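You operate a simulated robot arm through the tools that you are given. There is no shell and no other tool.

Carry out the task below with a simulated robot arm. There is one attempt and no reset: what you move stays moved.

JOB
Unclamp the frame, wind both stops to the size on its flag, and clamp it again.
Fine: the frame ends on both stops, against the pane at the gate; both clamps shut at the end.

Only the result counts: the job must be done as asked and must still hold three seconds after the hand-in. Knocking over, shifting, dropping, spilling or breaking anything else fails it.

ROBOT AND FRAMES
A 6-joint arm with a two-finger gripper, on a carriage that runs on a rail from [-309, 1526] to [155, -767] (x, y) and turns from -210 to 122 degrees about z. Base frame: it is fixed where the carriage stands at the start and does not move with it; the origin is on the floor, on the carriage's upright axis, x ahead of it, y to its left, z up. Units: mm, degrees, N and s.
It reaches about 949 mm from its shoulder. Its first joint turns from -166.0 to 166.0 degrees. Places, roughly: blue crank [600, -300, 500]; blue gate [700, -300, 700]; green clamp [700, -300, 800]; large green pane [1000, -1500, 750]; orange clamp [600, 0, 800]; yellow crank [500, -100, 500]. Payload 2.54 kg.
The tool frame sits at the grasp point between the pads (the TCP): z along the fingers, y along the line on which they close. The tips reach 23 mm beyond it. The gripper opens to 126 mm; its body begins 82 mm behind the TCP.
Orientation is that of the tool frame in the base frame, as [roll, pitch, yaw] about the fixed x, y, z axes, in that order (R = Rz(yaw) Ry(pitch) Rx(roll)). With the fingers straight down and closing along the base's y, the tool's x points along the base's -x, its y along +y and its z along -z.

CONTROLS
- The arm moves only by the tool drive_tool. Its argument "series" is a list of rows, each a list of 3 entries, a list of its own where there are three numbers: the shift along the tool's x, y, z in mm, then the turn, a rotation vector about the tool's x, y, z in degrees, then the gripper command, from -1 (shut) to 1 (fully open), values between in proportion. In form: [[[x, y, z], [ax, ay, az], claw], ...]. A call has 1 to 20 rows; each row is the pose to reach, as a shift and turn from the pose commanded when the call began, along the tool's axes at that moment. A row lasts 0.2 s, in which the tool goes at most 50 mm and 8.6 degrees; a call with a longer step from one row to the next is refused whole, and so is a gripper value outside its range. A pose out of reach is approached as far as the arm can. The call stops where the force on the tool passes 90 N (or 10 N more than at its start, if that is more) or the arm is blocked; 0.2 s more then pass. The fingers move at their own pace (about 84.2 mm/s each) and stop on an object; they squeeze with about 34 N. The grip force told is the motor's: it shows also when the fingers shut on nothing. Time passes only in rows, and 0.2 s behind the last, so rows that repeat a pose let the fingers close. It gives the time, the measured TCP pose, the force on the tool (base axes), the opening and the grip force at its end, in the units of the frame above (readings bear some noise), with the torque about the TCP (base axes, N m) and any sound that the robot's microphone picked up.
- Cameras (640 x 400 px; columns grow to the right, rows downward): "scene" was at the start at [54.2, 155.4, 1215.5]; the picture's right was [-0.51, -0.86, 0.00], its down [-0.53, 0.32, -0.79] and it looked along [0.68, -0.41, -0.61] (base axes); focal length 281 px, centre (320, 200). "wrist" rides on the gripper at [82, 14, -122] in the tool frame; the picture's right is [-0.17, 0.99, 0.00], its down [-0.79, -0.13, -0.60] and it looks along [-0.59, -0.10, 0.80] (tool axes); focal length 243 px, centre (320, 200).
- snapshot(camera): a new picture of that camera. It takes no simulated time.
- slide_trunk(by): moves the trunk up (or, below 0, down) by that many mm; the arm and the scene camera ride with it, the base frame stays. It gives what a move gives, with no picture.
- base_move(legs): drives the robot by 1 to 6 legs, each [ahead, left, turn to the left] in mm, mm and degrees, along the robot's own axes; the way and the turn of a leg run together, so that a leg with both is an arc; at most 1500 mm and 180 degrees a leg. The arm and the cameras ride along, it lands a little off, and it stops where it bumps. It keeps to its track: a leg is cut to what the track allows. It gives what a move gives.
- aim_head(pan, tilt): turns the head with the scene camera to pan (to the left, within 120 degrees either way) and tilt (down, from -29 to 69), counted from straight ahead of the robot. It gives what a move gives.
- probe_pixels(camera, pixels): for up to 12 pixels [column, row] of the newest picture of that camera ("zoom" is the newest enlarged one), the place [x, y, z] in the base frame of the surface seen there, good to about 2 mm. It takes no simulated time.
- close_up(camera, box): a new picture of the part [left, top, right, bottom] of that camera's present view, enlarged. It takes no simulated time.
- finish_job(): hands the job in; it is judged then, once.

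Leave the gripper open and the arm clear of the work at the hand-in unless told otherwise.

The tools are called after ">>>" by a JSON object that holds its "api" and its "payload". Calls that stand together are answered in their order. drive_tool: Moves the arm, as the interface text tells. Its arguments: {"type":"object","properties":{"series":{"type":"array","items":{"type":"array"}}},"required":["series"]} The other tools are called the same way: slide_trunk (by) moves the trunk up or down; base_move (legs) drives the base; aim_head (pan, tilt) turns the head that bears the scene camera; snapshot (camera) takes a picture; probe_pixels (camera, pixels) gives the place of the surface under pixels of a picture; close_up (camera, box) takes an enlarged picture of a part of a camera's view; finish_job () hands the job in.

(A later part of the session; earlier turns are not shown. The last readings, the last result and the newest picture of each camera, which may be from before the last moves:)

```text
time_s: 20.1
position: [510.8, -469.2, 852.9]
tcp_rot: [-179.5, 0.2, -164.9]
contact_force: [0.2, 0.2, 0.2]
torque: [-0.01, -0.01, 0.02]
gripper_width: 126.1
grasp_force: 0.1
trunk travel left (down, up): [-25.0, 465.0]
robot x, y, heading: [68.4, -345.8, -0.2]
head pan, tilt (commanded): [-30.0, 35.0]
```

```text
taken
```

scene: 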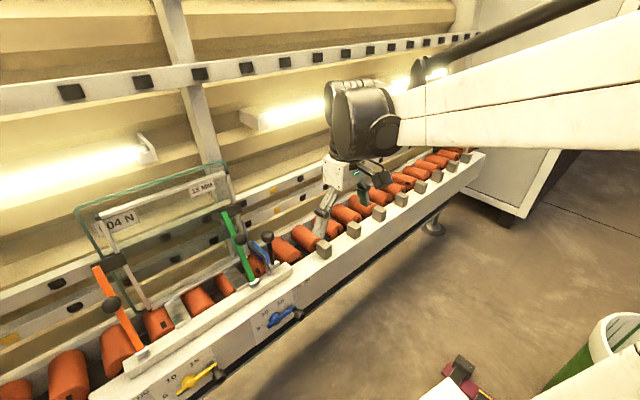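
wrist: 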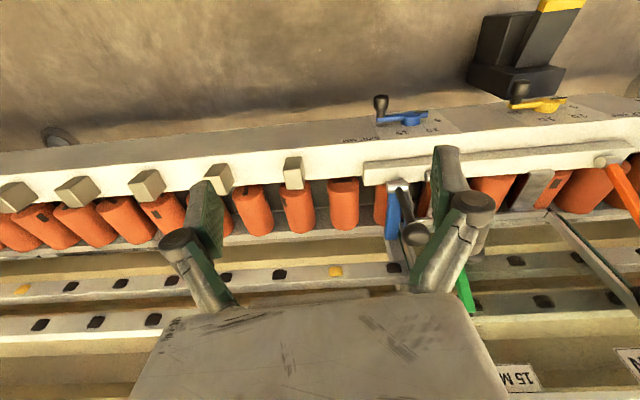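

The base is at about [69,-343] now. I'll pan the head to look at the work, then slide the arm left in front of the clamps, correcting the yaw.

>>> {"api": "aim_head", "payload": {"pan": 5, "tilt": 35}}

>>> {"api": "drive_tool", "payload": {"series": [[[-3, 45, 0], [0, 0, 0.5], 1], [[-6, 90, 0], [0, 0, 1], 1], [[-8, 135, 0], [0, 0, 1.5], 1], [[-11, 180, 0], [0, 0, 2], 1], [[-14, 225, 0], [0, 0, 2.5], 1], [[-17, 270, 0], [0, 0, 3], 1], [[-20, 315, 0], [0, 0, 3.5], 1], [[-22, 359, 0], [0, 0, 3.6], 1], [[-22, 359, 0], [0, 0, 3.6], 1]]}}

>>> {"api": "snapshot", "payload": {"camera": "scene"}}

```text
time_s: 21.2
position: [510.9, -468.3, 851.9]
tcp_rot: [-179.5, 0.2, -164.9]
contact_force: [0.2, 0.2, 0.7]
torque: [0.0, -0.01, -0.04]
gripper_width: 125.9
grasp_force: 0.0
trunk travel left (down, up): [-25.0, 465.0]
robot x, y, heading: [72.1, -342.4, -0.3]
head pan, tilt (commanded): [5.0, 35.0]
```

```text
time_s: 23.2
position: [438.6, -114.3, 848.0]
tcp_rot: [-179.5, 0.3, -168.5]
contact_force: [-0.2, -0.4, 0.7]
torque: [0.07, 0.01, -0.04]
gripper_width: 126.0
grasp_force: 0.1
trunk travel left (down, up): [-25.0, 465.0]
robot x, y, heading: [70.6, -344.3, -0.2]
head pan, tilt (commanded): [5.0, 35.0]
```

```text
taken
```

scene: 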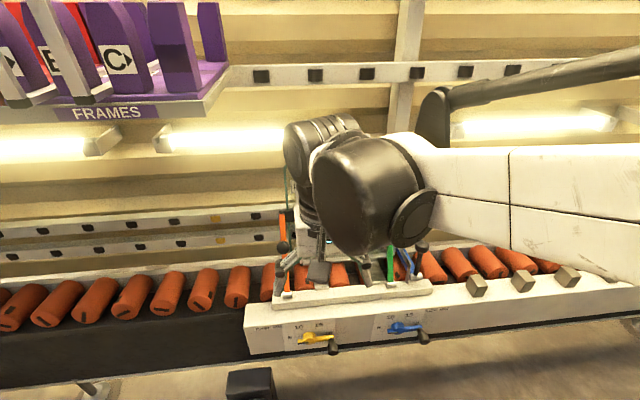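

There's a clear view of the dials, and the arm is free of the head. Now I'll tilt the hand 45° forward.

>>> {"api": "drive_tool", "payload": {"series": [[[0, 0, 0], [0, -7.5, 0], 1], [[0, 0, 0], [0, -15, 0], 1], [[0, 0, 0], [0, -22.5, 0], 1], [[0, 0, 0], [0, -30, 0], 1], [[0, 0, 0], [0, -37.5, 0], 1], [[0, 0, 0], [0, -45, 0], 1], [[0, 0, 0], [0, -45, 0], 1]]}}

>>> {"api": "snapshot", "payload": {"camera": "scene"}}

>>> {"api": "snapshot", "payload": {"camera": "wrist"}}

```text
time_s: 24.8
position: [439.3, -116.1, 850.3]
tcp_rot: [-179.2, 45.5, -167.9]
contact_force: [-0.7, -0.2, -0.3]
torque: [0.0, 0.01, -0.03]
gripper_width: 125.7
grasp_force: 0.1
trunk travel left (down, up): [-25.0, 465.0]
robot x, y, heading: [70.8, -340.3, -0.2]
head pan, tilt (commanded): [5.0, 35.0]
```

```text
taken
```

scene: 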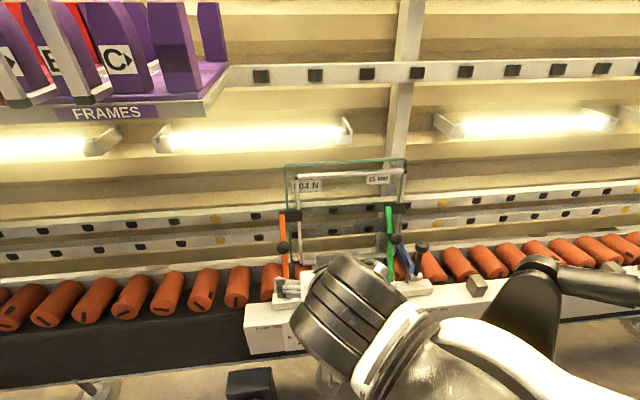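

```text
taken
```

wrist: 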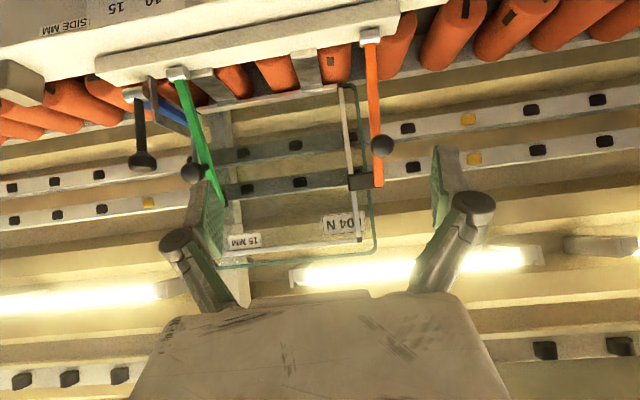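

The tilt went through without a block. The balls show at about (283,248), (396,239) and the gate knob at (421,247) in the scene picture. I'll enlarge and probe these from the new viewpoint.

>>> {"api": "close_up", "payload": {"camera": "scene", "box": [264, 195, 344, 275]}}

>>> {"api": "close_up", "payload": {"camera": "scene", "box": [360, 195, 456, 255]}}

>>> {"api": "probe_pixels", "payload": {"camera": "zoom", "pixels": [[240, 293], [240, 275], [240, 310], [225, 293], [255, 293], [405, 345], [405, 330], [395, 345], [420, 345], [190, 150], [200, 220], [185, 90]]}}

>>> {"api": "probe_pixels", "payload": {"camera": "scene", "pixels": [[283, 247], [283, 245], [283, 249], [281, 247], [285, 247], [283, 230], [284, 260], [284, 220]]}}

```text
5.00 times, centred on (304, 235) of scene
```

zoom: 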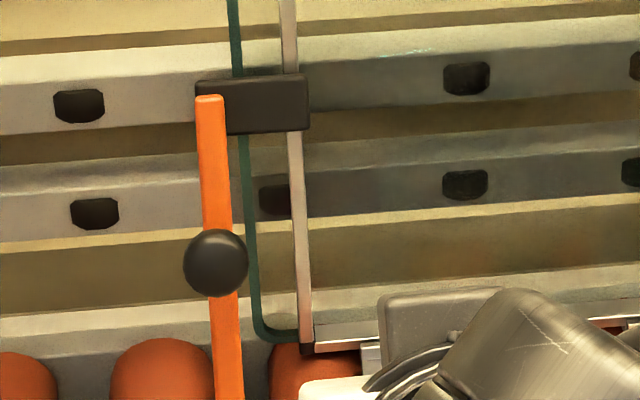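

```text
6.67 times, centred on (408, 225) of scene
```

zoom: 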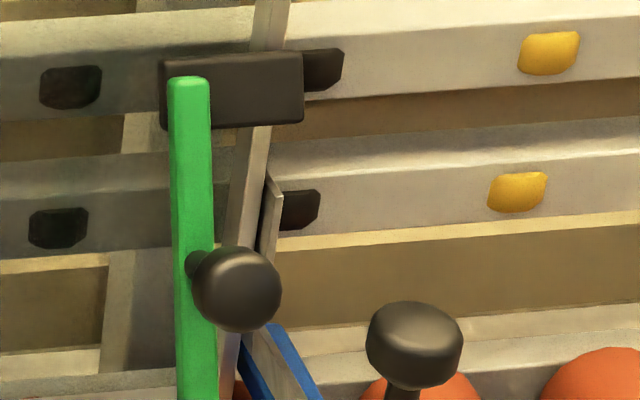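

```text
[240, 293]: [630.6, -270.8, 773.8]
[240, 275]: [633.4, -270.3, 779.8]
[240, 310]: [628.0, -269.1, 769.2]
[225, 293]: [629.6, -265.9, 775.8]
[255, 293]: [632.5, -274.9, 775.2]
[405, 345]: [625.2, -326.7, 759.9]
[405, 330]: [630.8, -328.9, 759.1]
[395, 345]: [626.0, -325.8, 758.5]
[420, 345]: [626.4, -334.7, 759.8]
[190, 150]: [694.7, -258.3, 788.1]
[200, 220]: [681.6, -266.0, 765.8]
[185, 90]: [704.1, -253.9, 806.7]
```

```text
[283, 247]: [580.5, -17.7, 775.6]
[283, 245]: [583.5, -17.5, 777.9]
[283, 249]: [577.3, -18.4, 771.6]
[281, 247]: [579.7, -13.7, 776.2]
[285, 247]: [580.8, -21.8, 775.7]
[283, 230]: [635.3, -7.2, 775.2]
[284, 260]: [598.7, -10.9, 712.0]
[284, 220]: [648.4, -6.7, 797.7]
```

Ball centres: orange ≈[591,-14,765.5], green ≈[642,-273,764], gate knob ≈[636,-331,751] (56 mm right of the green ball). First the orange clamp: I'll move to 90 mm short of its ball along the finger axis, with the gripper half open.

>>> {"api": "drive_tool", "payload": {"series": [[[-14.6, 17.7, 22.4], [0, 0, 0], 0.3], [[-29.2, 35.4, 44.8], [0, 0, 0], 0.2], [[-43.8, 53.1, 67.1], [0, 0, 0], 0.1], [[-58.4, 70.8, 89.5], [0, 0, 0], 0.1], [[-58.4, 70.8, 89.5], [0, 0, 0], 0.1]]}}

>>> {"api": "snapshot", "payload": {"camera": "scene"}}

>>> {"api": "snapshot", "payload": {"camera": "wrist"}}

```text
time_s: 26.0
position: [527.2, -25.6, 825.9]
tcp_rot: [-179.3, 45.3, -167.9]
contact_force: [0.7, -0.4, 0.6]
torque: [-0.01, -0.01, -0.02]
gripper_width: 69.6
grasp_force: 0.1
trunk travel left (down, up): [-25.0, 465.0]
robot x, y, heading: [73.0, -341.2, -0.3]
head pan, tilt (commanded): [5.0, 35.0]
```

```text
taken
```

scene: 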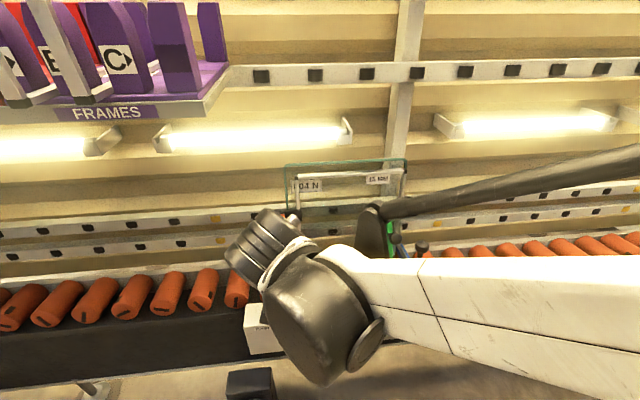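

```text
taken
```

wrist: 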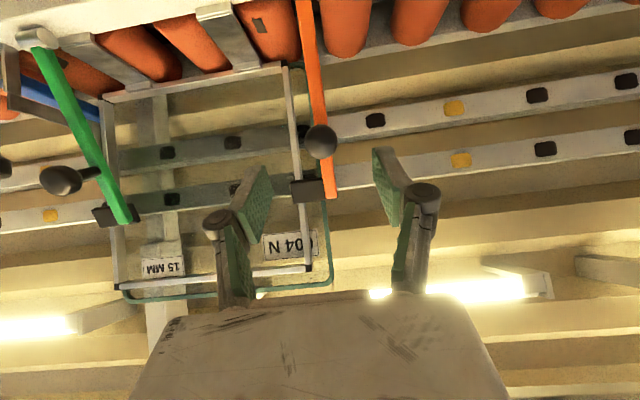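

The ball shows at (321,141) in the wrist picture, centred between the fingers. I'll advance 86 mm along the finger axis onto it.

>>> {"api": "drive_tool", "payload": {"series": [[[-1, 0, 30], [0, 0, 0], 0.1], [[-2, 0, 60], [0, 0, 0], 0.1], [[-2.3, 0, 86], [0, 0, 0], 0.1], [[-2.3, 0, 86], [0, 0, 0], 0.1]]}}

>>> {"api": "snapshot", "payload": {"camera": "wrist"}}

```text
time_s: 27.0
position: [589.7, -13.9, 767.6]
tcp_rot: [-179.4, 45.3, -168.0]
contact_force: [0.0, -0.3, 0.4]
torque: [-0.01, 0.02, 0.0]
gripper_width: 69.2
grasp_force: 0.1
trunk travel left (down, up): [-25.0, 465.0]
robot x, y, heading: [67.3, -341.7, -0.1]
head pan, tilt (commanded): [5.0, 35.0]
```

```text
taken
```

wrist: 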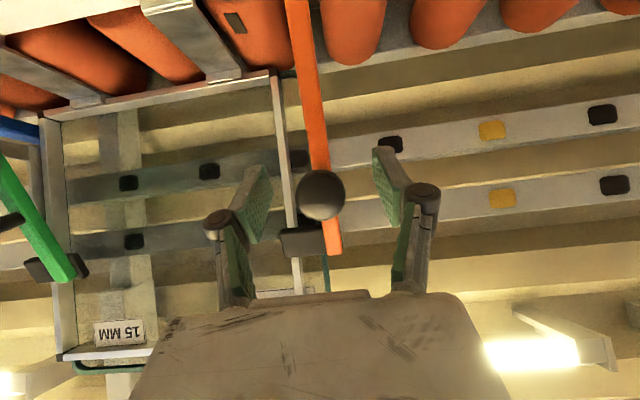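

The ball sits between the pads. Closing the gripper on it.

>>> {"api": "drive_tool", "payload": {"series": [[[0, 0, 0], [0, 0, 0], -1], [[0, 0, 0], [0, 0, 0], -1], [[0, 0, 0], [0, 0, 0], -1]]}}

>>> {"api": "snapshot", "payload": {"camera": "wrist"}}

```text
time_s: 27.8
position: [590.7, -14.6, 768.0]
tcp_rot: [-179.3, 45.2, -167.9]
contact_force: [1.0, 1.6, -1.5]
torque: [-0.02, -0.01, 0.01]
gripper_width: 23.0
grasp_force: 45.0
trunk travel left (down, up): [-25.0, 465.0]
robot x, y, heading: [71.9, -344.0, -0.3]
head pan, tilt (commanded): [5.0, 35.0]
```

```text
taken
```

wrist: 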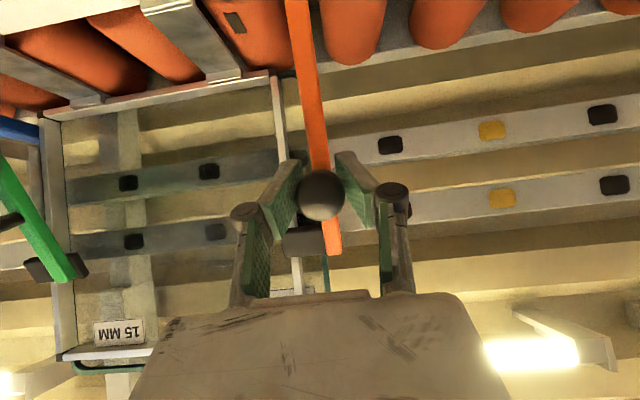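

It is gripped (45 N, ball caged by the pads). Next I'll pull the ball back along its arc about the lever's pivot, 20° at first, and watch the force.

>>> {"api": "drive_tool", "payload": {"series": [[[6.7, 0, -9], [0, 0, 0], -1], [[13.4, 0, -18], [0, 0, 0], -1], [[21.5, 0, -26], [0, 0, 0], -1], [[29.7, 0, -33.3], [0, 0, 0], -1], [[29.7, 0, -33.3], [0, 0, 0], -1]]}}

>>> {"api": "snapshot", "payload": {"camera": "wrist"}}

```text
time_s: 29.0
position: [546.3, -22.0, 769.3]
tcp_rot: [-179.3, 45.2, -168.0]
contact_force: [7.8, 4.8, -17.0]
torque: [0.23, -0.86, 0.03]
gripper_width: 21.1
grasp_force: 44.7
trunk travel left (down, up): [-25.0, 465.0]
robot x, y, heading: [69.4, -346.1, -0.3]
head pan, tilt (commanded): [5.0, 35.0]
```

```text
taken
```

wrist: 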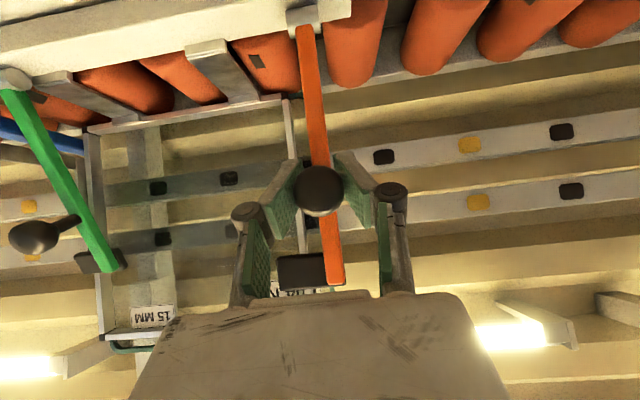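

The lever follows the ball with modest force (17 N down, so the true arc is a little lower). I'll keep going to about 40°.

>>> {"api": "drive_tool", "payload": {"series": [[[10.6, 0, -5.2], [0, 0, 0], -1], [[20.3, 0, -10.9], [0, 0, 0], -1], [[30.3, 0, -15.7], [0, 0, 0], -1], [[40.8, 0, -19.7], [0, 0, 0], -1], [[40.8, 0, -19.7], [0, 0, 0], -1]]}}

>>> {"api": "snapshot", "payload": {"camera": "wrist"}}

>>> {"api": "snapshot", "payload": {"camera": "scene"}}

```text
time_s: 30.2
position: [504.9, -31.7, 754.5]
tcp_rot: [-179.2, 45.2, -168.0]
contact_force: [17.8, 9.0, -16.7]
torque: [0.22, -1.33, 0.13]
gripper_width: 19.3
grasp_force: 44.9
trunk travel left (down, up): [-25.0, 465.0]
robot x, y, heading: [68.3, -344.0, -0.3]
head pan, tilt (commanded): [5.0, 35.0]
```

```text
taken
```

wrist: 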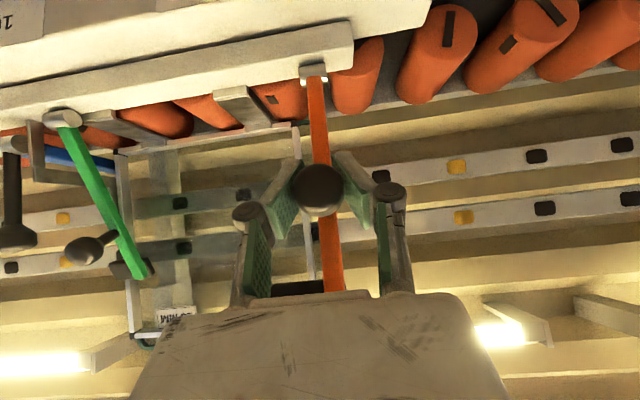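

```text
taken
```

scene: 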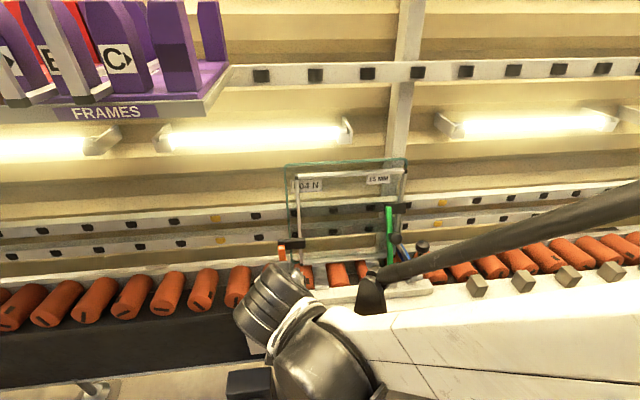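

The lever is well back now. I'll check how close my forearm's rod is to the rail and cranks, and where the lever stands.

>>> {"api": "probe_pixels", "payload": {"camera": "scene", "pixels": [[372, 285], [400, 270], [372, 305], [450, 250], [281, 253], [292, 243], [271, 290], [282, 262]]}}

>>> {"api": "close_up", "payload": {"camera": "scene", "box": [264, 155, 424, 275]}}

```text
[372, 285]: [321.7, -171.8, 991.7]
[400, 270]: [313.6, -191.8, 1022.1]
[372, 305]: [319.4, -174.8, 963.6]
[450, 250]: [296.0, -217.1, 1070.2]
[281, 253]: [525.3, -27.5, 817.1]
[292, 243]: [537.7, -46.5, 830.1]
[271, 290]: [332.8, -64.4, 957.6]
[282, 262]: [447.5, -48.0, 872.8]
```

```text
3.33 times, centred on (344, 215) of scene
```

zoom: 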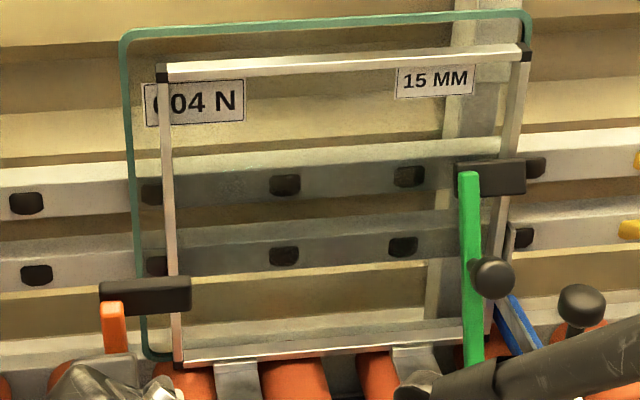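

The lever is about 41° open and the rod is far from everything. To clear the clamp properly I'll take it to about 60°, rotating the hand with it so the lever's pad doesn't meet the palm.

>>> {"api": "drive_tool", "payload": {"series": [[[10.9, 0, -3.1], [0, -5, 0], -1], [[21.9, 0, -5.1], [0, -10, 0], -1], [[33, 0, -6.3], [0, -15, 0], -1], [[44.2, 0, -6.5], [0, -20, 0], -1], [[44.2, 0, -6.5], [0, -20, 0], -1]]}}

>>> {"api": "snapshot", "payload": {"camera": "wrist"}}

>>> {"api": "snapshot", "payload": {"camera": "scene"}}

```text
time_s: 30.9
position: [480.3, -36.1, 739.2]
tcp_rot: [179.5, 58.4, -168.8]
contact_force: [20.9, 60.2, -44.6]
torque: [-0.4, 0.02, -0.31]
gripper_width: 19.7
grasp_force: 44.3
trunk travel left (down, up): [-25.0, 465.0]
robot x, y, heading: [72.5, -341.0, 0.3]
head pan, tilt (commanded): [5.0, 35.0]
stopped in row 3: the force on the tool passed its limit at 103 N (the readings are from after the stop); the commanded pose is now the measured one
```

```text
taken
```

wrist: 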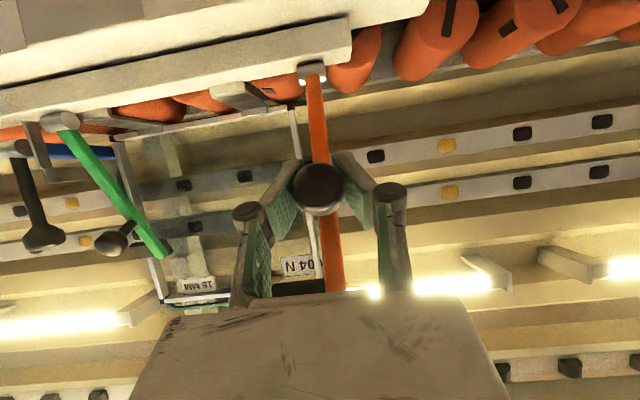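

```text
taken
```

scene: 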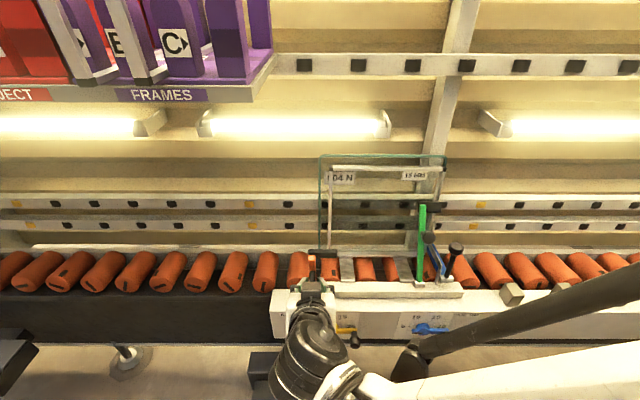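

The force limit tripped: the elbow touched the head again and pushed it to the left (the view turned). Turning the head further left should free it while still seeing the work, so I'll pan it to 35 and read the forces.

>>> {"api": "aim_head", "payload": {"pan": 35, "tilt": 35}}

>>> {"api": "snapshot", "payload": {"camera": "scene"}}

```text
time_s: 31.9
position: [479.9, -35.4, 738.7]
tcp_rot: [179.9, 58.3, -168.5]
contact_force: [14.7, 48.1, -38.8]
torque: [-0.4, 0.37, 0.09]
gripper_width: 19.5
grasp_force: 45.0
trunk travel left (down, up): [-25.0, 465.0]
robot x, y, heading: [68.3, -343.0, 0.0]
head pan, tilt (commanded): [35.0, 35.0]
```

```text
taken
```

scene: 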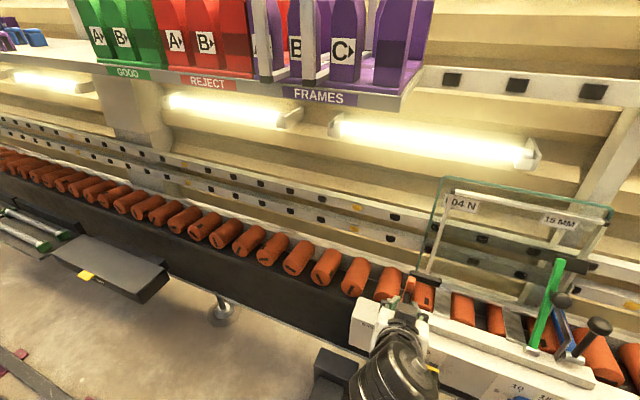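

The head is clear now. The force left on the tool is just strain on the ball (lever about 53° open, well past upright). I'll open the gripper and see whether the lever stays.

>>> {"api": "drive_tool", "payload": {"series": [[[0, 0, 0], [0, 0, 0], -0.2], [[0, 0, 0], [0, 0, 0], 0.4], [[0, 0, 0], [0, 0, 0], 1], [[0, 0, 0], [0, 0, 0], 1]]}}

>>> {"api": "snapshot", "payload": {"camera": "wrist"}}

>>> {"api": "snapshot", "payload": {"camera": "scene"}}

```text
time_s: 32.9
position: [479.2, -39.6, 740.9]
tcp_rot: [179.6, 58.6, -168.9]
contact_force: [-1.1, 0.2, 0.1]
torque: [0.01, -0.01, 0.0]
gripper_width: 126.1
grasp_force: 0.0
trunk travel left (down, up): [-25.0, 465.0]
robot x, y, heading: [68.2, -345.1, -0.0]
head pan, tilt (commanded): [35.0, 35.0]
```

```text
taken
```

wrist: 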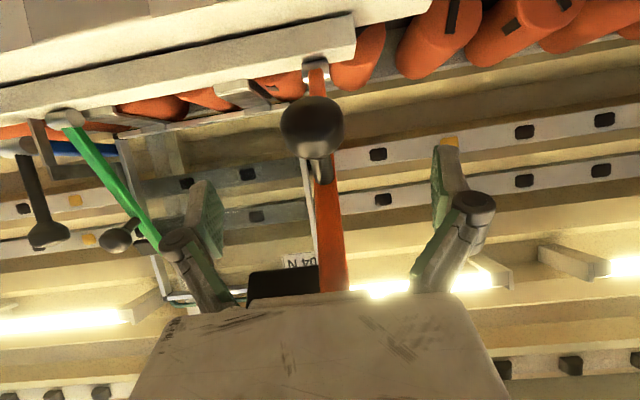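

```text
taken
```

scene: 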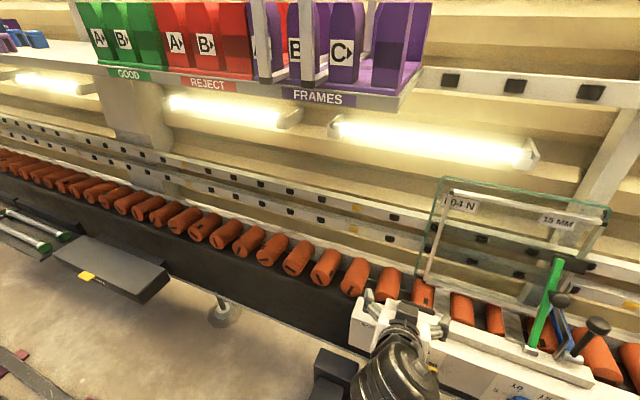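

The lever swung a bit further open when released. I'll probe where the ball, lever and pad are now relative to the hand before withdrawing.

>>> {"api": "probe_pixels", "payload": {"camera": "wrist", "pixels": [[312, 127], [330, 220], [325, 270], [285, 285], [318, 90], [312, 150], [316, 70], [300, 275]]}}

>>> {"api": "close_up", "payload": {"camera": "scene", "box": [340, 260, 468, 340]}}

```text
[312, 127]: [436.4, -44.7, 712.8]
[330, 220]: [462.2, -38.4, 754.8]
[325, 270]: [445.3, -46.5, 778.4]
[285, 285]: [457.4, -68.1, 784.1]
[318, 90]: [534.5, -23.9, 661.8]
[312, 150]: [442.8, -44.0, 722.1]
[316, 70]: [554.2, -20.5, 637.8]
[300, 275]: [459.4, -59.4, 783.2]
```

```text
5.00 times, centred on (404, 300) of scene
```

zoom: 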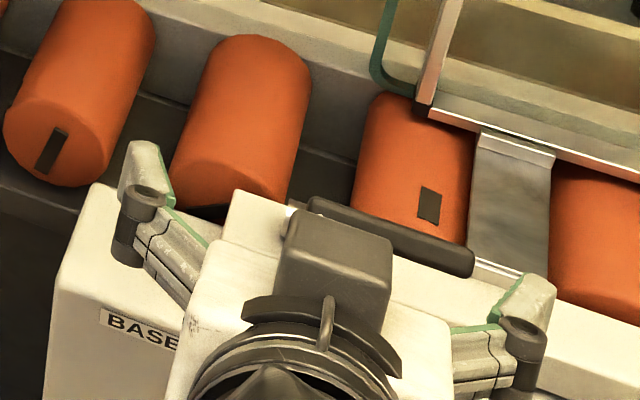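

The lever now leans about 39° toward me (≈67° open), the ball just below the fingers. I'll withdraw straight back along the fingers in small steps, with the gripper wide open.

>>> {"api": "drive_tool", "payload": {"series": [[[0, 0, -14], [0, 0, 0], 1], [[0, 0, -28], [0, 0, 0], 1], [[0, 0, -42], [0, 0, 0], 1], [[0, 0, -56], [0, 0, 0], 1], [[0, 0, -70], [0, 0, 0], 1], [[0, 0, -70], [0, 0, 0], 1]]}}

>>> {"api": "snapshot", "payload": {"camera": "wrist"}}

>>> {"api": "snapshot", "payload": {"camera": "scene"}}

```text
time_s: 34.3
position: [420.6, -52.1, 777.4]
tcp_rot: [179.7, 58.5, -168.8]
contact_force: [0.0, -0.1, 0.1]
torque: [0.0, -0.02, 0.02]
gripper_width: 125.9
grasp_force: 0.0
trunk travel left (down, up): [-25.0, 465.0]
robot x, y, heading: [65.8, -345.0, -0.1]
head pan, tilt (commanded): [35.0, 35.0]
```

```text
taken
```

wrist: 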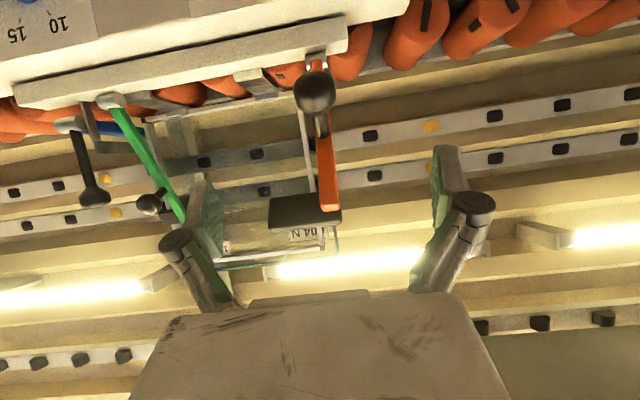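

```text
taken
```

scene: 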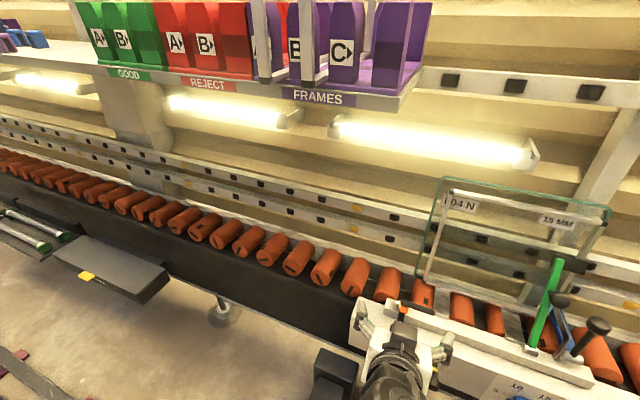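

I'm clear of the orange clamp; it stays open. For the green clamp the gate knob is close to its ball, so I'll grip the green lever bar itself near its top (z≈787), coming from above-front at 45°. I'll move up and back, then right, to a point 110 mm short of it.

>>> {"api": "drive_tool", "payload": {"series": [[[-15.5, 0, -19.3], [0, 0, 0], 1], [[-31, 0, -38.6], [0, 0, 0], 1], [[-46.6, 0, -57.9], [0, 0, 0], 1], [[-50, -40, -60], [0, 0, 0], 0.6], [[-53.4, -80, -62.1], [0, 0, 0], 0.3], [[-56.9, -120, -64.1], [0, 0, 0], 0], [[-60.3, -160, -66.2], [0, 0, 0], 0], [[-63.7, -200, -68.3], [0, 0, 0], 0], [[-81.7, -211.4, -39], [0, 2.7, 0], 0], [[-99.7, -222.8, -9.7], [0, 5.4, 0], 0], [[-117.6, -234.2, 19.7], [0, 8.1, 0], 0], [[-135.6, -245.6, 49], [0, 10.8, 0], 0], [[-153.6, -257, 78.4], [0, 13.5, 0], 0], [[-153.6, -257, 78.4], [0, 13.5, 0], 0]]}}

>>> {"api": "snapshot", "payload": {"camera": "wrist"}}

>>> {"api": "snapshot", "payload": {"camera": "scene"}}

```text
time_s: 37.3
position: [617.3, -274.6, 866.9]
tcp_rot: [179.7, 45.0, -168.8]
contact_force: [0.4, 0.7, -0.7]
torque: [0.02, 0.0, 0.0]
gripper_width: 63.1
grasp_force: 0.0
trunk travel left (down, up): [-25.0, 465.0]
robot x, y, heading: [65.5, -343.4, -0.1]
head pan, tilt (commanded): [35.0, 35.0]
```

```text
taken
```

wrist: 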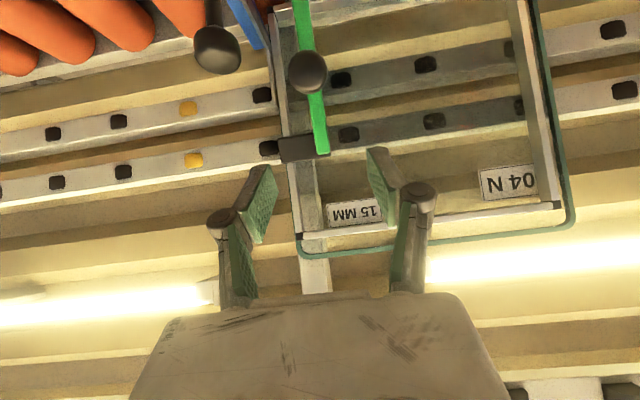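

```text
taken
```

scene: 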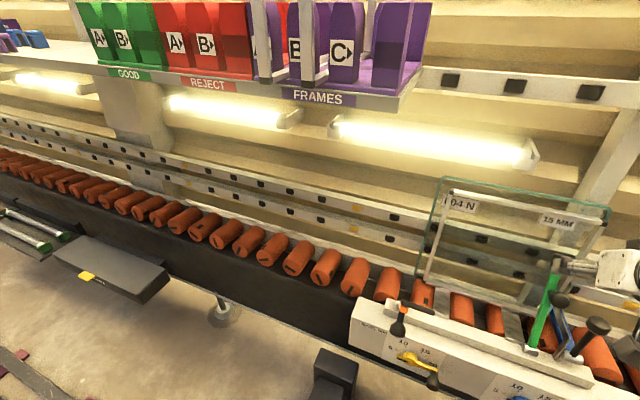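

The green lever's top shows at (320,145), right between the fingers. I'll probe the lever and pad from this view to fine-tune the grip point.

>>> {"api": "probe_pixels", "payload": {"camera": "wrist", "pixels": [[312, 110], [318, 128], [322, 148], [305, 30], [307, 70], [295, 150], [215, 50], [300, 108], [300, 128], [324, 128]]}}

>>> {"api": "close_up", "payload": {"camera": "wrist", "box": [200, 20, 440, 200]}}

```text
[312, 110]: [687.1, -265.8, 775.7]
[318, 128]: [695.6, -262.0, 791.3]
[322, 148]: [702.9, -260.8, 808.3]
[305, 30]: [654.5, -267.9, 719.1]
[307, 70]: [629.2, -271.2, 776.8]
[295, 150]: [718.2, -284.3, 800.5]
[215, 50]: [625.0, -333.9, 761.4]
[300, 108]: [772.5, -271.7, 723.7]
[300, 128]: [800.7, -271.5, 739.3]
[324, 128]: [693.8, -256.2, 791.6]
```

```text
2.22 times, centred on (320, 110) of wrist
```

zoom: 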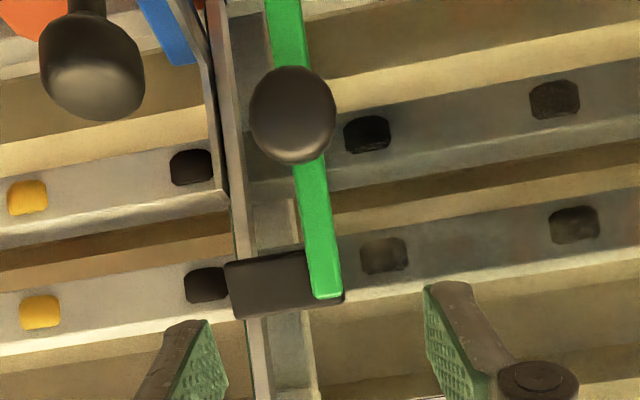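

The lever centre is at u≈395. I'll approach so the lever lies about 9 mm past the TCP, below the black pad, then stop and check.

>>> {"api": "drive_tool", "payload": {"series": [[[3, -1.5, 30], [0, 0, 0], 0], [[5.5, -3, 60], [0, 0, 0], 0], [[8, -3.4, 90], [0, 0, 0], 0], [[8.8, -3.4, 108.4], [0, 0, 0], 0], [[8.8, -3.4, 108.4], [0, 0, 0], 0]]}}

>>> {"api": "snapshot", "payload": {"camera": "wrist"}}

>>> {"api": "close_up", "payload": {"camera": "scene", "box": [500, 210, 640, 310]}}

```text
time_s: 38.5
position: [685.4, -264.3, 783.1]
tcp_rot: [179.8, 45.1, -168.7]
contact_force: [-1.2, -1.0, -0.1]
torque: [0.0, -0.01, 0.03]
gripper_width: 62.9
grasp_force: 0.0
trunk travel left (down, up): [-25.0, 465.0]
robot x, y, heading: [68.2, -343.5, 0.2]
head pan, tilt (commanded): [35.0, 35.0]
```

```text
taken
```

wrist: 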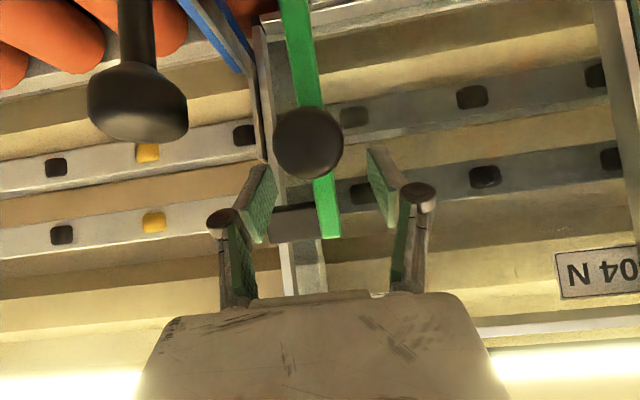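

```text
4.00 times, centred on (570, 260) of scene
```

zoom: 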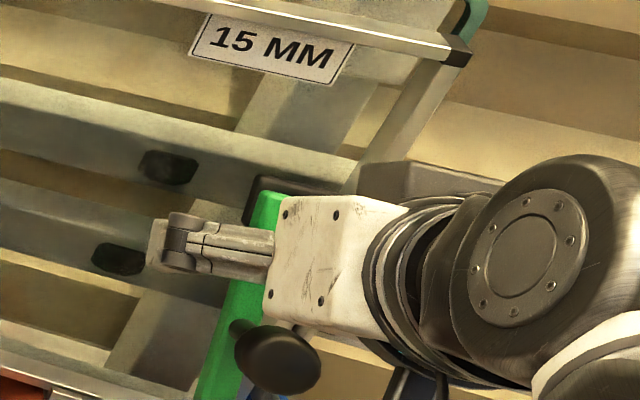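

The lever is between the pads with no contact yet. Closing on it.

>>> {"api": "drive_tool", "payload": {"series": [[[0, 0, 0], [0, 0, 0], -1], [[0, 0, 0], [0, 0, 0], -1], [[0, 0, 0], [0, 0, 0], -1]]}}

>>> {"api": "snapshot", "payload": {"camera": "wrist"}}

```text
time_s: 39.3
position: [686.7, -261.7, 783.0]
tcp_rot: [179.7, 45.0, -168.5]
contact_force: [-0.7, 18.1, -4.0]
torque: [0.4, -0.22, 0.13]
gripper_width: 14.8
grasp_force: 40.6
trunk travel left (down, up): [-25.0, 465.0]
robot x, y, heading: [69.7, -341.5, 0.3]
head pan, tilt (commanded): [35.0, 35.0]
```

```text
taken
```

wrist: 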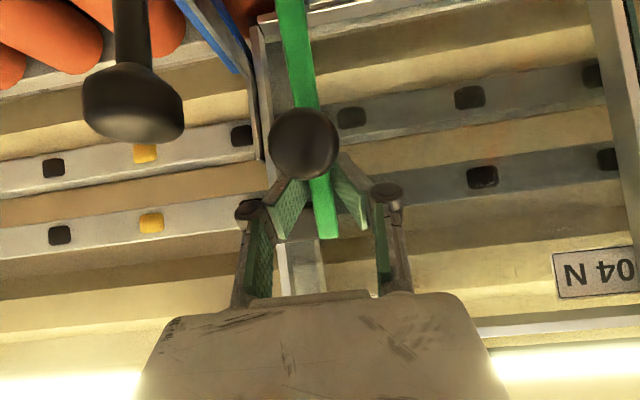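

It's gripped (bar 15 mm wide); 18 N sideways tells me the lever is a bit to the left, so I'll shift 2 mm left while pulling back along its arc, 20° first.

>>> {"api": "drive_tool", "payload": {"series": [[[2, 2, -6.6], [0, 0, 0], -1], [[4.1, 2, -13.2], [0, 0, 0], -1], [[9.4, 2, -25.9], [0, 0, 0], -1], [[15.8, 2, -38.2], [0, 0, 0], -1], [[23.3, 2, -50], [0, 0, 0], -1], [[23.3, 2, -50], [0, 0, 0], -1]]}}

>>> {"api": "snapshot", "payload": {"camera": "wrist"}}

```text
time_s: 40.7
position: [632.9, -271.4, 800.9]
tcp_rot: [179.6, 44.8, -168.7]
contact_force: [-2.6, 6.9, -48.0]
torque: [0.8, -0.58, -0.54]
gripper_width: 10.8
grasp_force: 37.6
trunk travel left (down, up): [-25.0, 465.0]
robot x, y, heading: [70.5, -344.0, 0.2]
head pan, tilt (commanded): [35.0, 35.0]
```

```text
taken
```

wrist: 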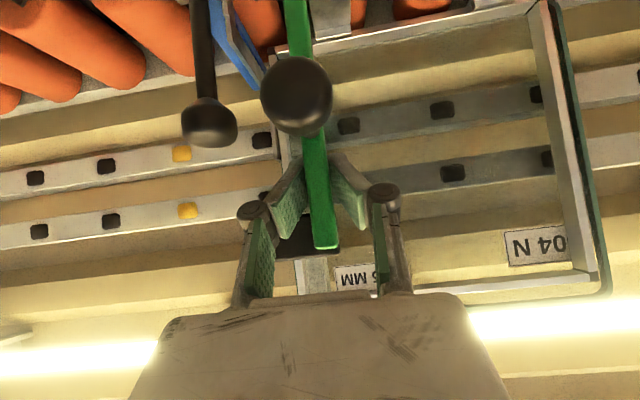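

It moves; there's 48 N of downward pull, so I'm riding slightly above the true arc. I'll continue to 40° with the path lowered by about 5 mm.

>>> {"api": "drive_tool", "payload": {"series": [[[3.5, 0, 3.5], [0, 0, 0], -1], [[11.9, 0, -7.5], [0, 0, 0], -1], [[21.2, 0, -17.7], [0, 0, 0], -1], [[31.5, 0, -27.1], [0, 0, 0], -1], [[42.4, 0, -35.5], [0, 0, 0], -1], [[42.4, 0, -35.5], [0, 0, 0], -1]]}}

>>> {"api": "snapshot", "payload": {"camera": "wrist"}}

```text
time_s: 42.1
position: [580.7, -282.3, 797.9]
tcp_rot: [179.8, 45.0, -168.7]
contact_force: [4.5, 3.3, -11.8]
torque: [0.16, -0.51, 0.04]
gripper_width: 14.8
grasp_force: 40.4
trunk travel left (down, up): [-25.0, 465.0]
robot x, y, heading: [69.7, -342.4, -0.2]
head pan, tilt (commanded): [35.0, 35.0]
```

```text
taken
```

wrist: 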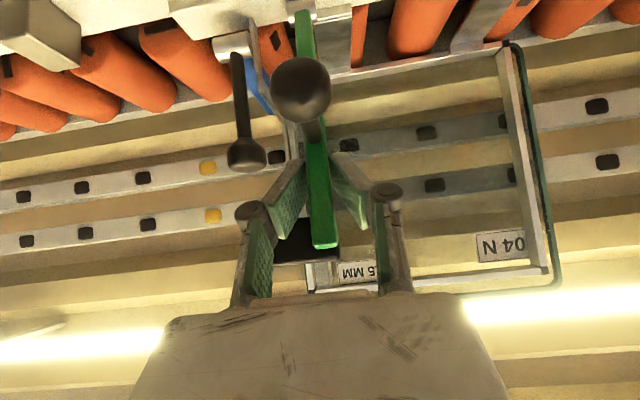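

Force is low now (12 N). Further back to about 53°, tilting the hand 8° along with it.

>>> {"api": "drive_tool", "payload": {"series": [[[6, 0, -4], [0, -2, 0], -1], [[11.6, 0, -7.5], [0, -4, 0], -1], [[18, 0, -11], [0, -5.5, 0], -1], [[24, 0, -13.9], [0, -7, 0], -1], [[31.7, 0, -17.1], [0, -8, 0], -1], [[31.7, 0, -17.1], [0, -8, 0], -1]]}}

>>> {"api": "snapshot", "payload": {"camera": "wrist"}}

>>> {"api": "snapshot", "payload": {"camera": "scene"}}

```text
time_s: 43.5
position: [548.0, -289.6, 788.1]
tcp_rot: [179.7, 53.0, -168.8]
contact_force: [10.7, 0.7, -13.7]
torque: [0.38, -1.1, -0.13]
gripper_width: 14.5
grasp_force: 40.8
trunk travel left (down, up): [-25.0, 465.0]
robot x, y, heading: [70.9, -340.3, -0.2]
head pan, tilt (commanded): [35.0, 35.0]
```

```text
taken
```

wrist: 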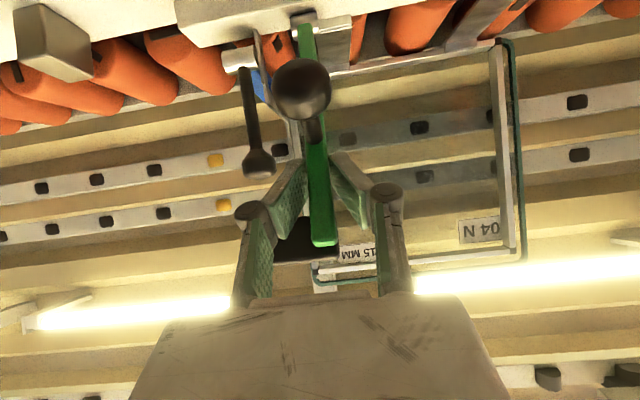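

```text
taken
```

scene: 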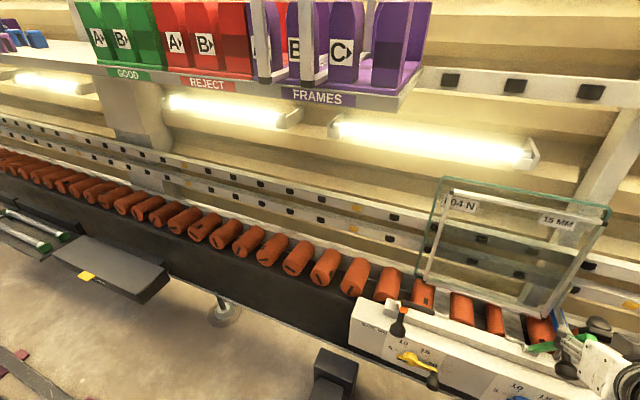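

The green lever is about 53° open, past upright. Opening the gripper to release it; the gate knob is well forward of the fingers here.

>>> {"api": "drive_tool", "payload": {"series": [[[0, 0, 0], [0, 0, 0], -0.4], [[0, 0, 0], [0, 0, 0], 0.2], [[0, 0, 0], [0, 0, 0], 0.8], [[0, 0, 0], [0, 0, 0], 0.8], [[0, 0, 0], [0, 0, 0], 0.8]]}}

>>> {"api": "snapshot", "payload": {"camera": "wrist"}}

```text
time_s: 44.7
position: [546.3, -289.8, 787.7]
tcp_rot: [179.7, 53.1, -168.8]
contact_force: [-1.9, -3.8, 1.2]
torque: [-0.05, -0.04, 0.06]
gripper_width: 115.1
grasp_force: 1.3
trunk travel left (down, up): [-25.0, 465.0]
robot x, y, heading: [66.9, -342.9, -0.1]
head pan, tilt (commanded): [35.0, 35.0]
```

```text
taken
```

wrist: 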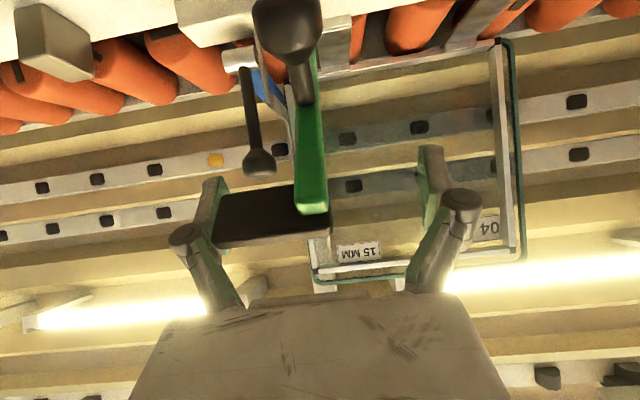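

The pad of the green clamp sits close to the right finger (slight 4 N touch). I'll open fully, shift the hand 10 mm right, then withdraw straight back.

>>> {"api": "drive_tool", "payload": {"series": [[[0, -5, 0], [0, 0, 0], 1], [[0, -11, 0], [0, 0, 0], 1], [[0, -11, -15], [0, 0, 0], 1], [[0, -11, -30], [0, 0, 0], 1], [[0, -11, -50], [0, 0, 0], 1], [[0, -11, -70], [0, 0, 0], 1], [[0, -11, -90], [0, 0, 0], 1], [[0, -11, -110], [0, 0, 0], 1], [[0, -11, -110], [0, 0, 0], 1]]}}

>>> {"api": "snapshot", "payload": {"camera": "wrist"}}

>>> {"api": "snapshot", "payload": {"camera": "scene"}}

```text
time_s: 46.7
position: [462.1, -317.4, 855.2]
tcp_rot: [179.7, 52.9, -168.8]
contact_force: [-0.5, 0.4, -0.5]
torque: [-0.02, 0.0, -0.02]
gripper_width: 126.0
grasp_force: 0.1
trunk travel left (down, up): [-25.0, 465.0]
robot x, y, heading: [67.7, -343.6, 0.2]
head pan, tilt (commanded): [35.0, 35.0]
```

```text
taken
```

wrist: 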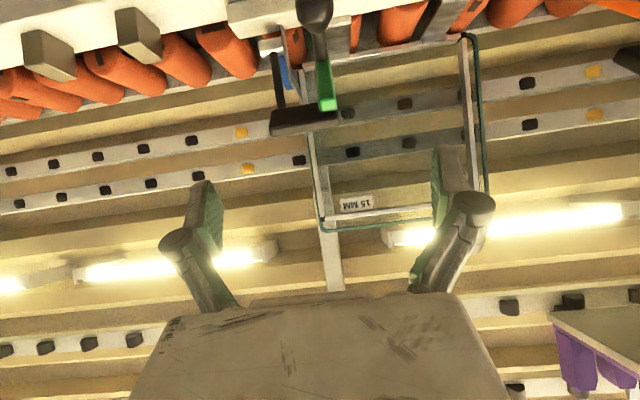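

```text
taken
```

scene: 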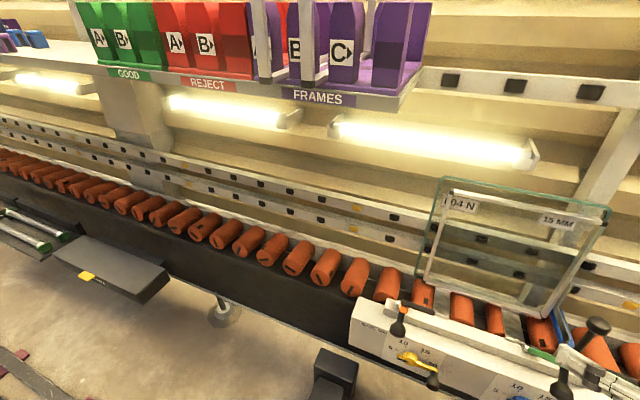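

Both clamps are open and the frame still leans on the pane. Next, the cranks, blue first. I'll turn the head back toward the dials, then bring the hand back, down and tilted 45° in front of the blue crank, keeping clear of the open green lever.

>>> {"api": "aim_head", "payload": {"pan": 8, "tilt": 40}}

>>> {"api": "snapshot", "payload": {"camera": "scene"}}

>>> {"api": "drive_tool", "payload": {"series": [[[24, -25, -19.4], [0, 0, 0], 1], [[48.2, -50, -38.8], [0, 0, 0], 1], [[80.1, -50, -14.7], [0, 1.3, 0], 1], [[112, -50, 9.4], [0, 2.6, 0], 1], [[143.9, -50, 33.6], [0, 3.9, 0], 1], [[175.9, -50, 57.7], [0, 5.2, 0], 1], [[207.8, -50, 81.8], [0, 6.5, 0], 1], [[239.7, -50, 105.9], [0, 7.9, 0], 1], [[239.7, -50, 105.9], [0, 7.9, 0], 1]]}}

>>> {"api": "snapshot", "payload": {"camera": "wrist"}}

>>> {"api": "snapshot", "payload": {"camera": "scene"}}

```text
time_s: 47.6
position: [462.7, -318.0, 853.6]
tcp_rot: [179.7, 53.1, -168.8]
contact_force: [0.0, -1.0, 0.8]
torque: [0.01, 0.01, -0.03]
gripper_width: 125.8
grasp_force: 0.1
trunk travel left (down, up): [-25.0, 465.0]
robot x, y, heading: [67.5, -346.7, 0.4]
head pan, tilt (commanded): [8.0, 40.0]
```

```text
taken
```

scene: 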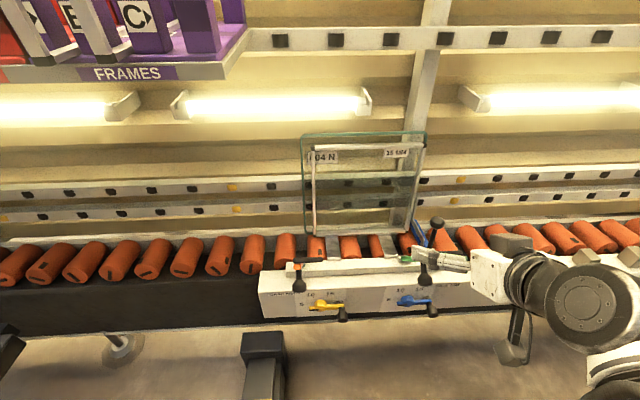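

```text
time_s: 49.8
position: [444.0, -392.9, 690.1]
tcp_rot: [179.8, 45.1, -168.6]
contact_force: [0.0, 0.3, 0.1]
torque: [-0.01, -0.03, 0.0]
gripper_width: 125.7
grasp_force: 0.1
out of reach, approached as far as the arm can: row 6, 7, 8, 9
trunk travel left (down, up): [-25.0, 465.0]
robot x, y, heading: [70.8, -339.7, -0.2]
head pan, tilt (commanded): [8.0, 40.0]
stopped in row 9: the arm was blocked; the commanded pose is now the measured one
```

```text
taken
```

wrist: 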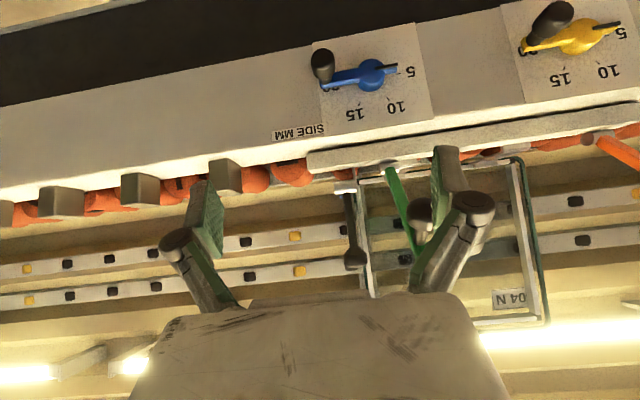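

```text
taken
```

scene: 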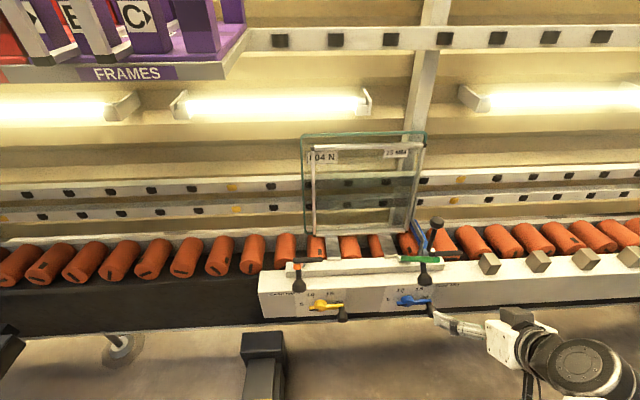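

The arm couldn't go that low so close to the body. But the wrist view shows both dials well. I'll enlarge it to read the pointers exactly.

>>> {"api": "close_up", "payload": {"camera": "wrist", "box": [300, 25, 440, 125]}}

>>> {"api": "probe_pixels", "payload": {"camera": "zoom", "pixels": [[325, 225], [490, 195], [500, 175], [415, 345], [265, 345], [115, 180], [105, 205], [200, 240], [345, 180], [555, 175], [560, 200], [400, 220]]}}

>>> {"api": "close_up", "payload": {"camera": "wrist", "box": [500, 0, 640, 100]}}

>>> {"api": "probe_pixels", "payload": {"camera": "zoom", "pixels": [[365, 160], [515, 140], [545, 115], [500, 290], [310, 310], [250, 85], [130, 200], [230, 180], [575, 130], [420, 150]]}}

```text
4.00 times, centred on (370, 75) of wrist
```

zoom: 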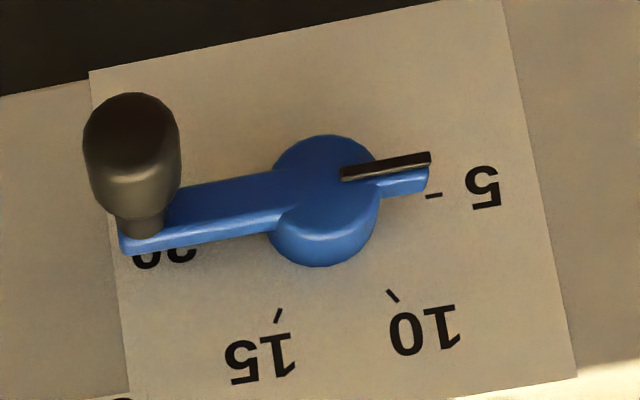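

```text
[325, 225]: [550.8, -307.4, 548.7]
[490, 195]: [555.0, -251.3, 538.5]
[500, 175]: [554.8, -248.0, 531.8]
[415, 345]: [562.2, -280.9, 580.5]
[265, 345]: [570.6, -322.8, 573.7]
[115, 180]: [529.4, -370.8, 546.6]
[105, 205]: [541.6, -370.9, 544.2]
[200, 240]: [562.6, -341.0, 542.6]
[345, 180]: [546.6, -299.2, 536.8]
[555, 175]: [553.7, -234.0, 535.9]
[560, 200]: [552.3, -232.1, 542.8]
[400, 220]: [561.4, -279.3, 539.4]
```

```text
4.00 times, centred on (570, 50) of wrist
```

zoom: 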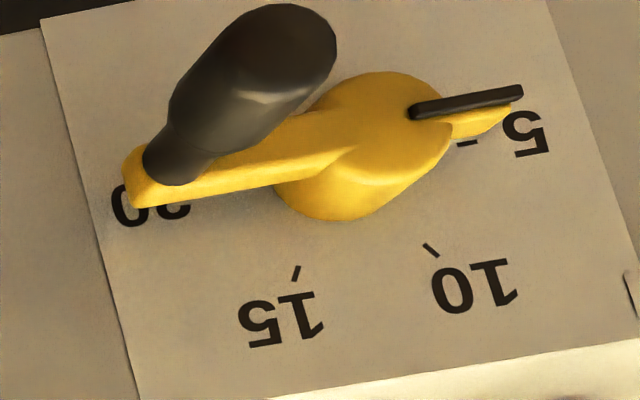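

```text
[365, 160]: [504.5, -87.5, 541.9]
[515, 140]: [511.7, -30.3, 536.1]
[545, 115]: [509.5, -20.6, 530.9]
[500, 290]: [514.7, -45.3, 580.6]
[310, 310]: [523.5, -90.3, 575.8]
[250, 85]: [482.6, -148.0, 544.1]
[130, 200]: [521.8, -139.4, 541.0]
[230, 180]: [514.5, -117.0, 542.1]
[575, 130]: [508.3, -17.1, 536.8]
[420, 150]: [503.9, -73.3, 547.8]
```

The black index bar sits on the tail end of each crank, just below the 5 tick. I'll probe the ticks and the two ends of each index bar to get exact angles.

>>> {"api": "probe_pixels", "payload": {"camera": "zoom", "pixels": [[415, 110], [515, 92], [465, 100], [466, 142], [430, 250], [297, 272], [365, 100], [300, 180], [160, 190], [270, 30], [320, 40], [190, 150]]}}

>>> {"api": "close_up", "payload": {"camera": "wrist", "box": [300, 25, 440, 125]}}

>>> {"api": "probe_pixels", "payload": {"camera": "zoom", "pixels": [[347, 173], [425, 159], [385, 166], [433, 195], [392, 296], [277, 316], [325, 165], [300, 190], [140, 225], [130, 110], [130, 150], [150, 200]]}}

```text
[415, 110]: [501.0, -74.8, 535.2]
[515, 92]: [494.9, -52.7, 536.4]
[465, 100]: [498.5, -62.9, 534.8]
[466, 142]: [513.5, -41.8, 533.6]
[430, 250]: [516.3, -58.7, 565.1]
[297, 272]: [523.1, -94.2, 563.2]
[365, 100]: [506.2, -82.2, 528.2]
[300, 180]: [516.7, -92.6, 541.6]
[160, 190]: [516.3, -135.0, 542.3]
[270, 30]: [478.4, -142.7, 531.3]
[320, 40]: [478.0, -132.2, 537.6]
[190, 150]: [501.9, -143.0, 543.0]
```

```text
4.00 times, centred on (370, 75) of wrist
```

zoom: 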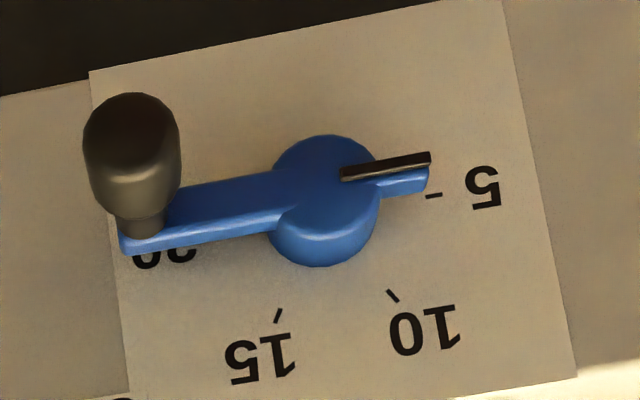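

```text
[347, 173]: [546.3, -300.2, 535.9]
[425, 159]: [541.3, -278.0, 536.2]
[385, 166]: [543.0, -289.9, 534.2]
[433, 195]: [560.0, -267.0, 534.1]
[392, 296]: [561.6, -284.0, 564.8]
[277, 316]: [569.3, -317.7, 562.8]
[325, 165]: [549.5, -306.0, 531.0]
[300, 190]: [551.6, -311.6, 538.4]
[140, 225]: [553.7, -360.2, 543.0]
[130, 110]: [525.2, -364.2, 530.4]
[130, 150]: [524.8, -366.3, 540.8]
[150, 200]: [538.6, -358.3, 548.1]
```

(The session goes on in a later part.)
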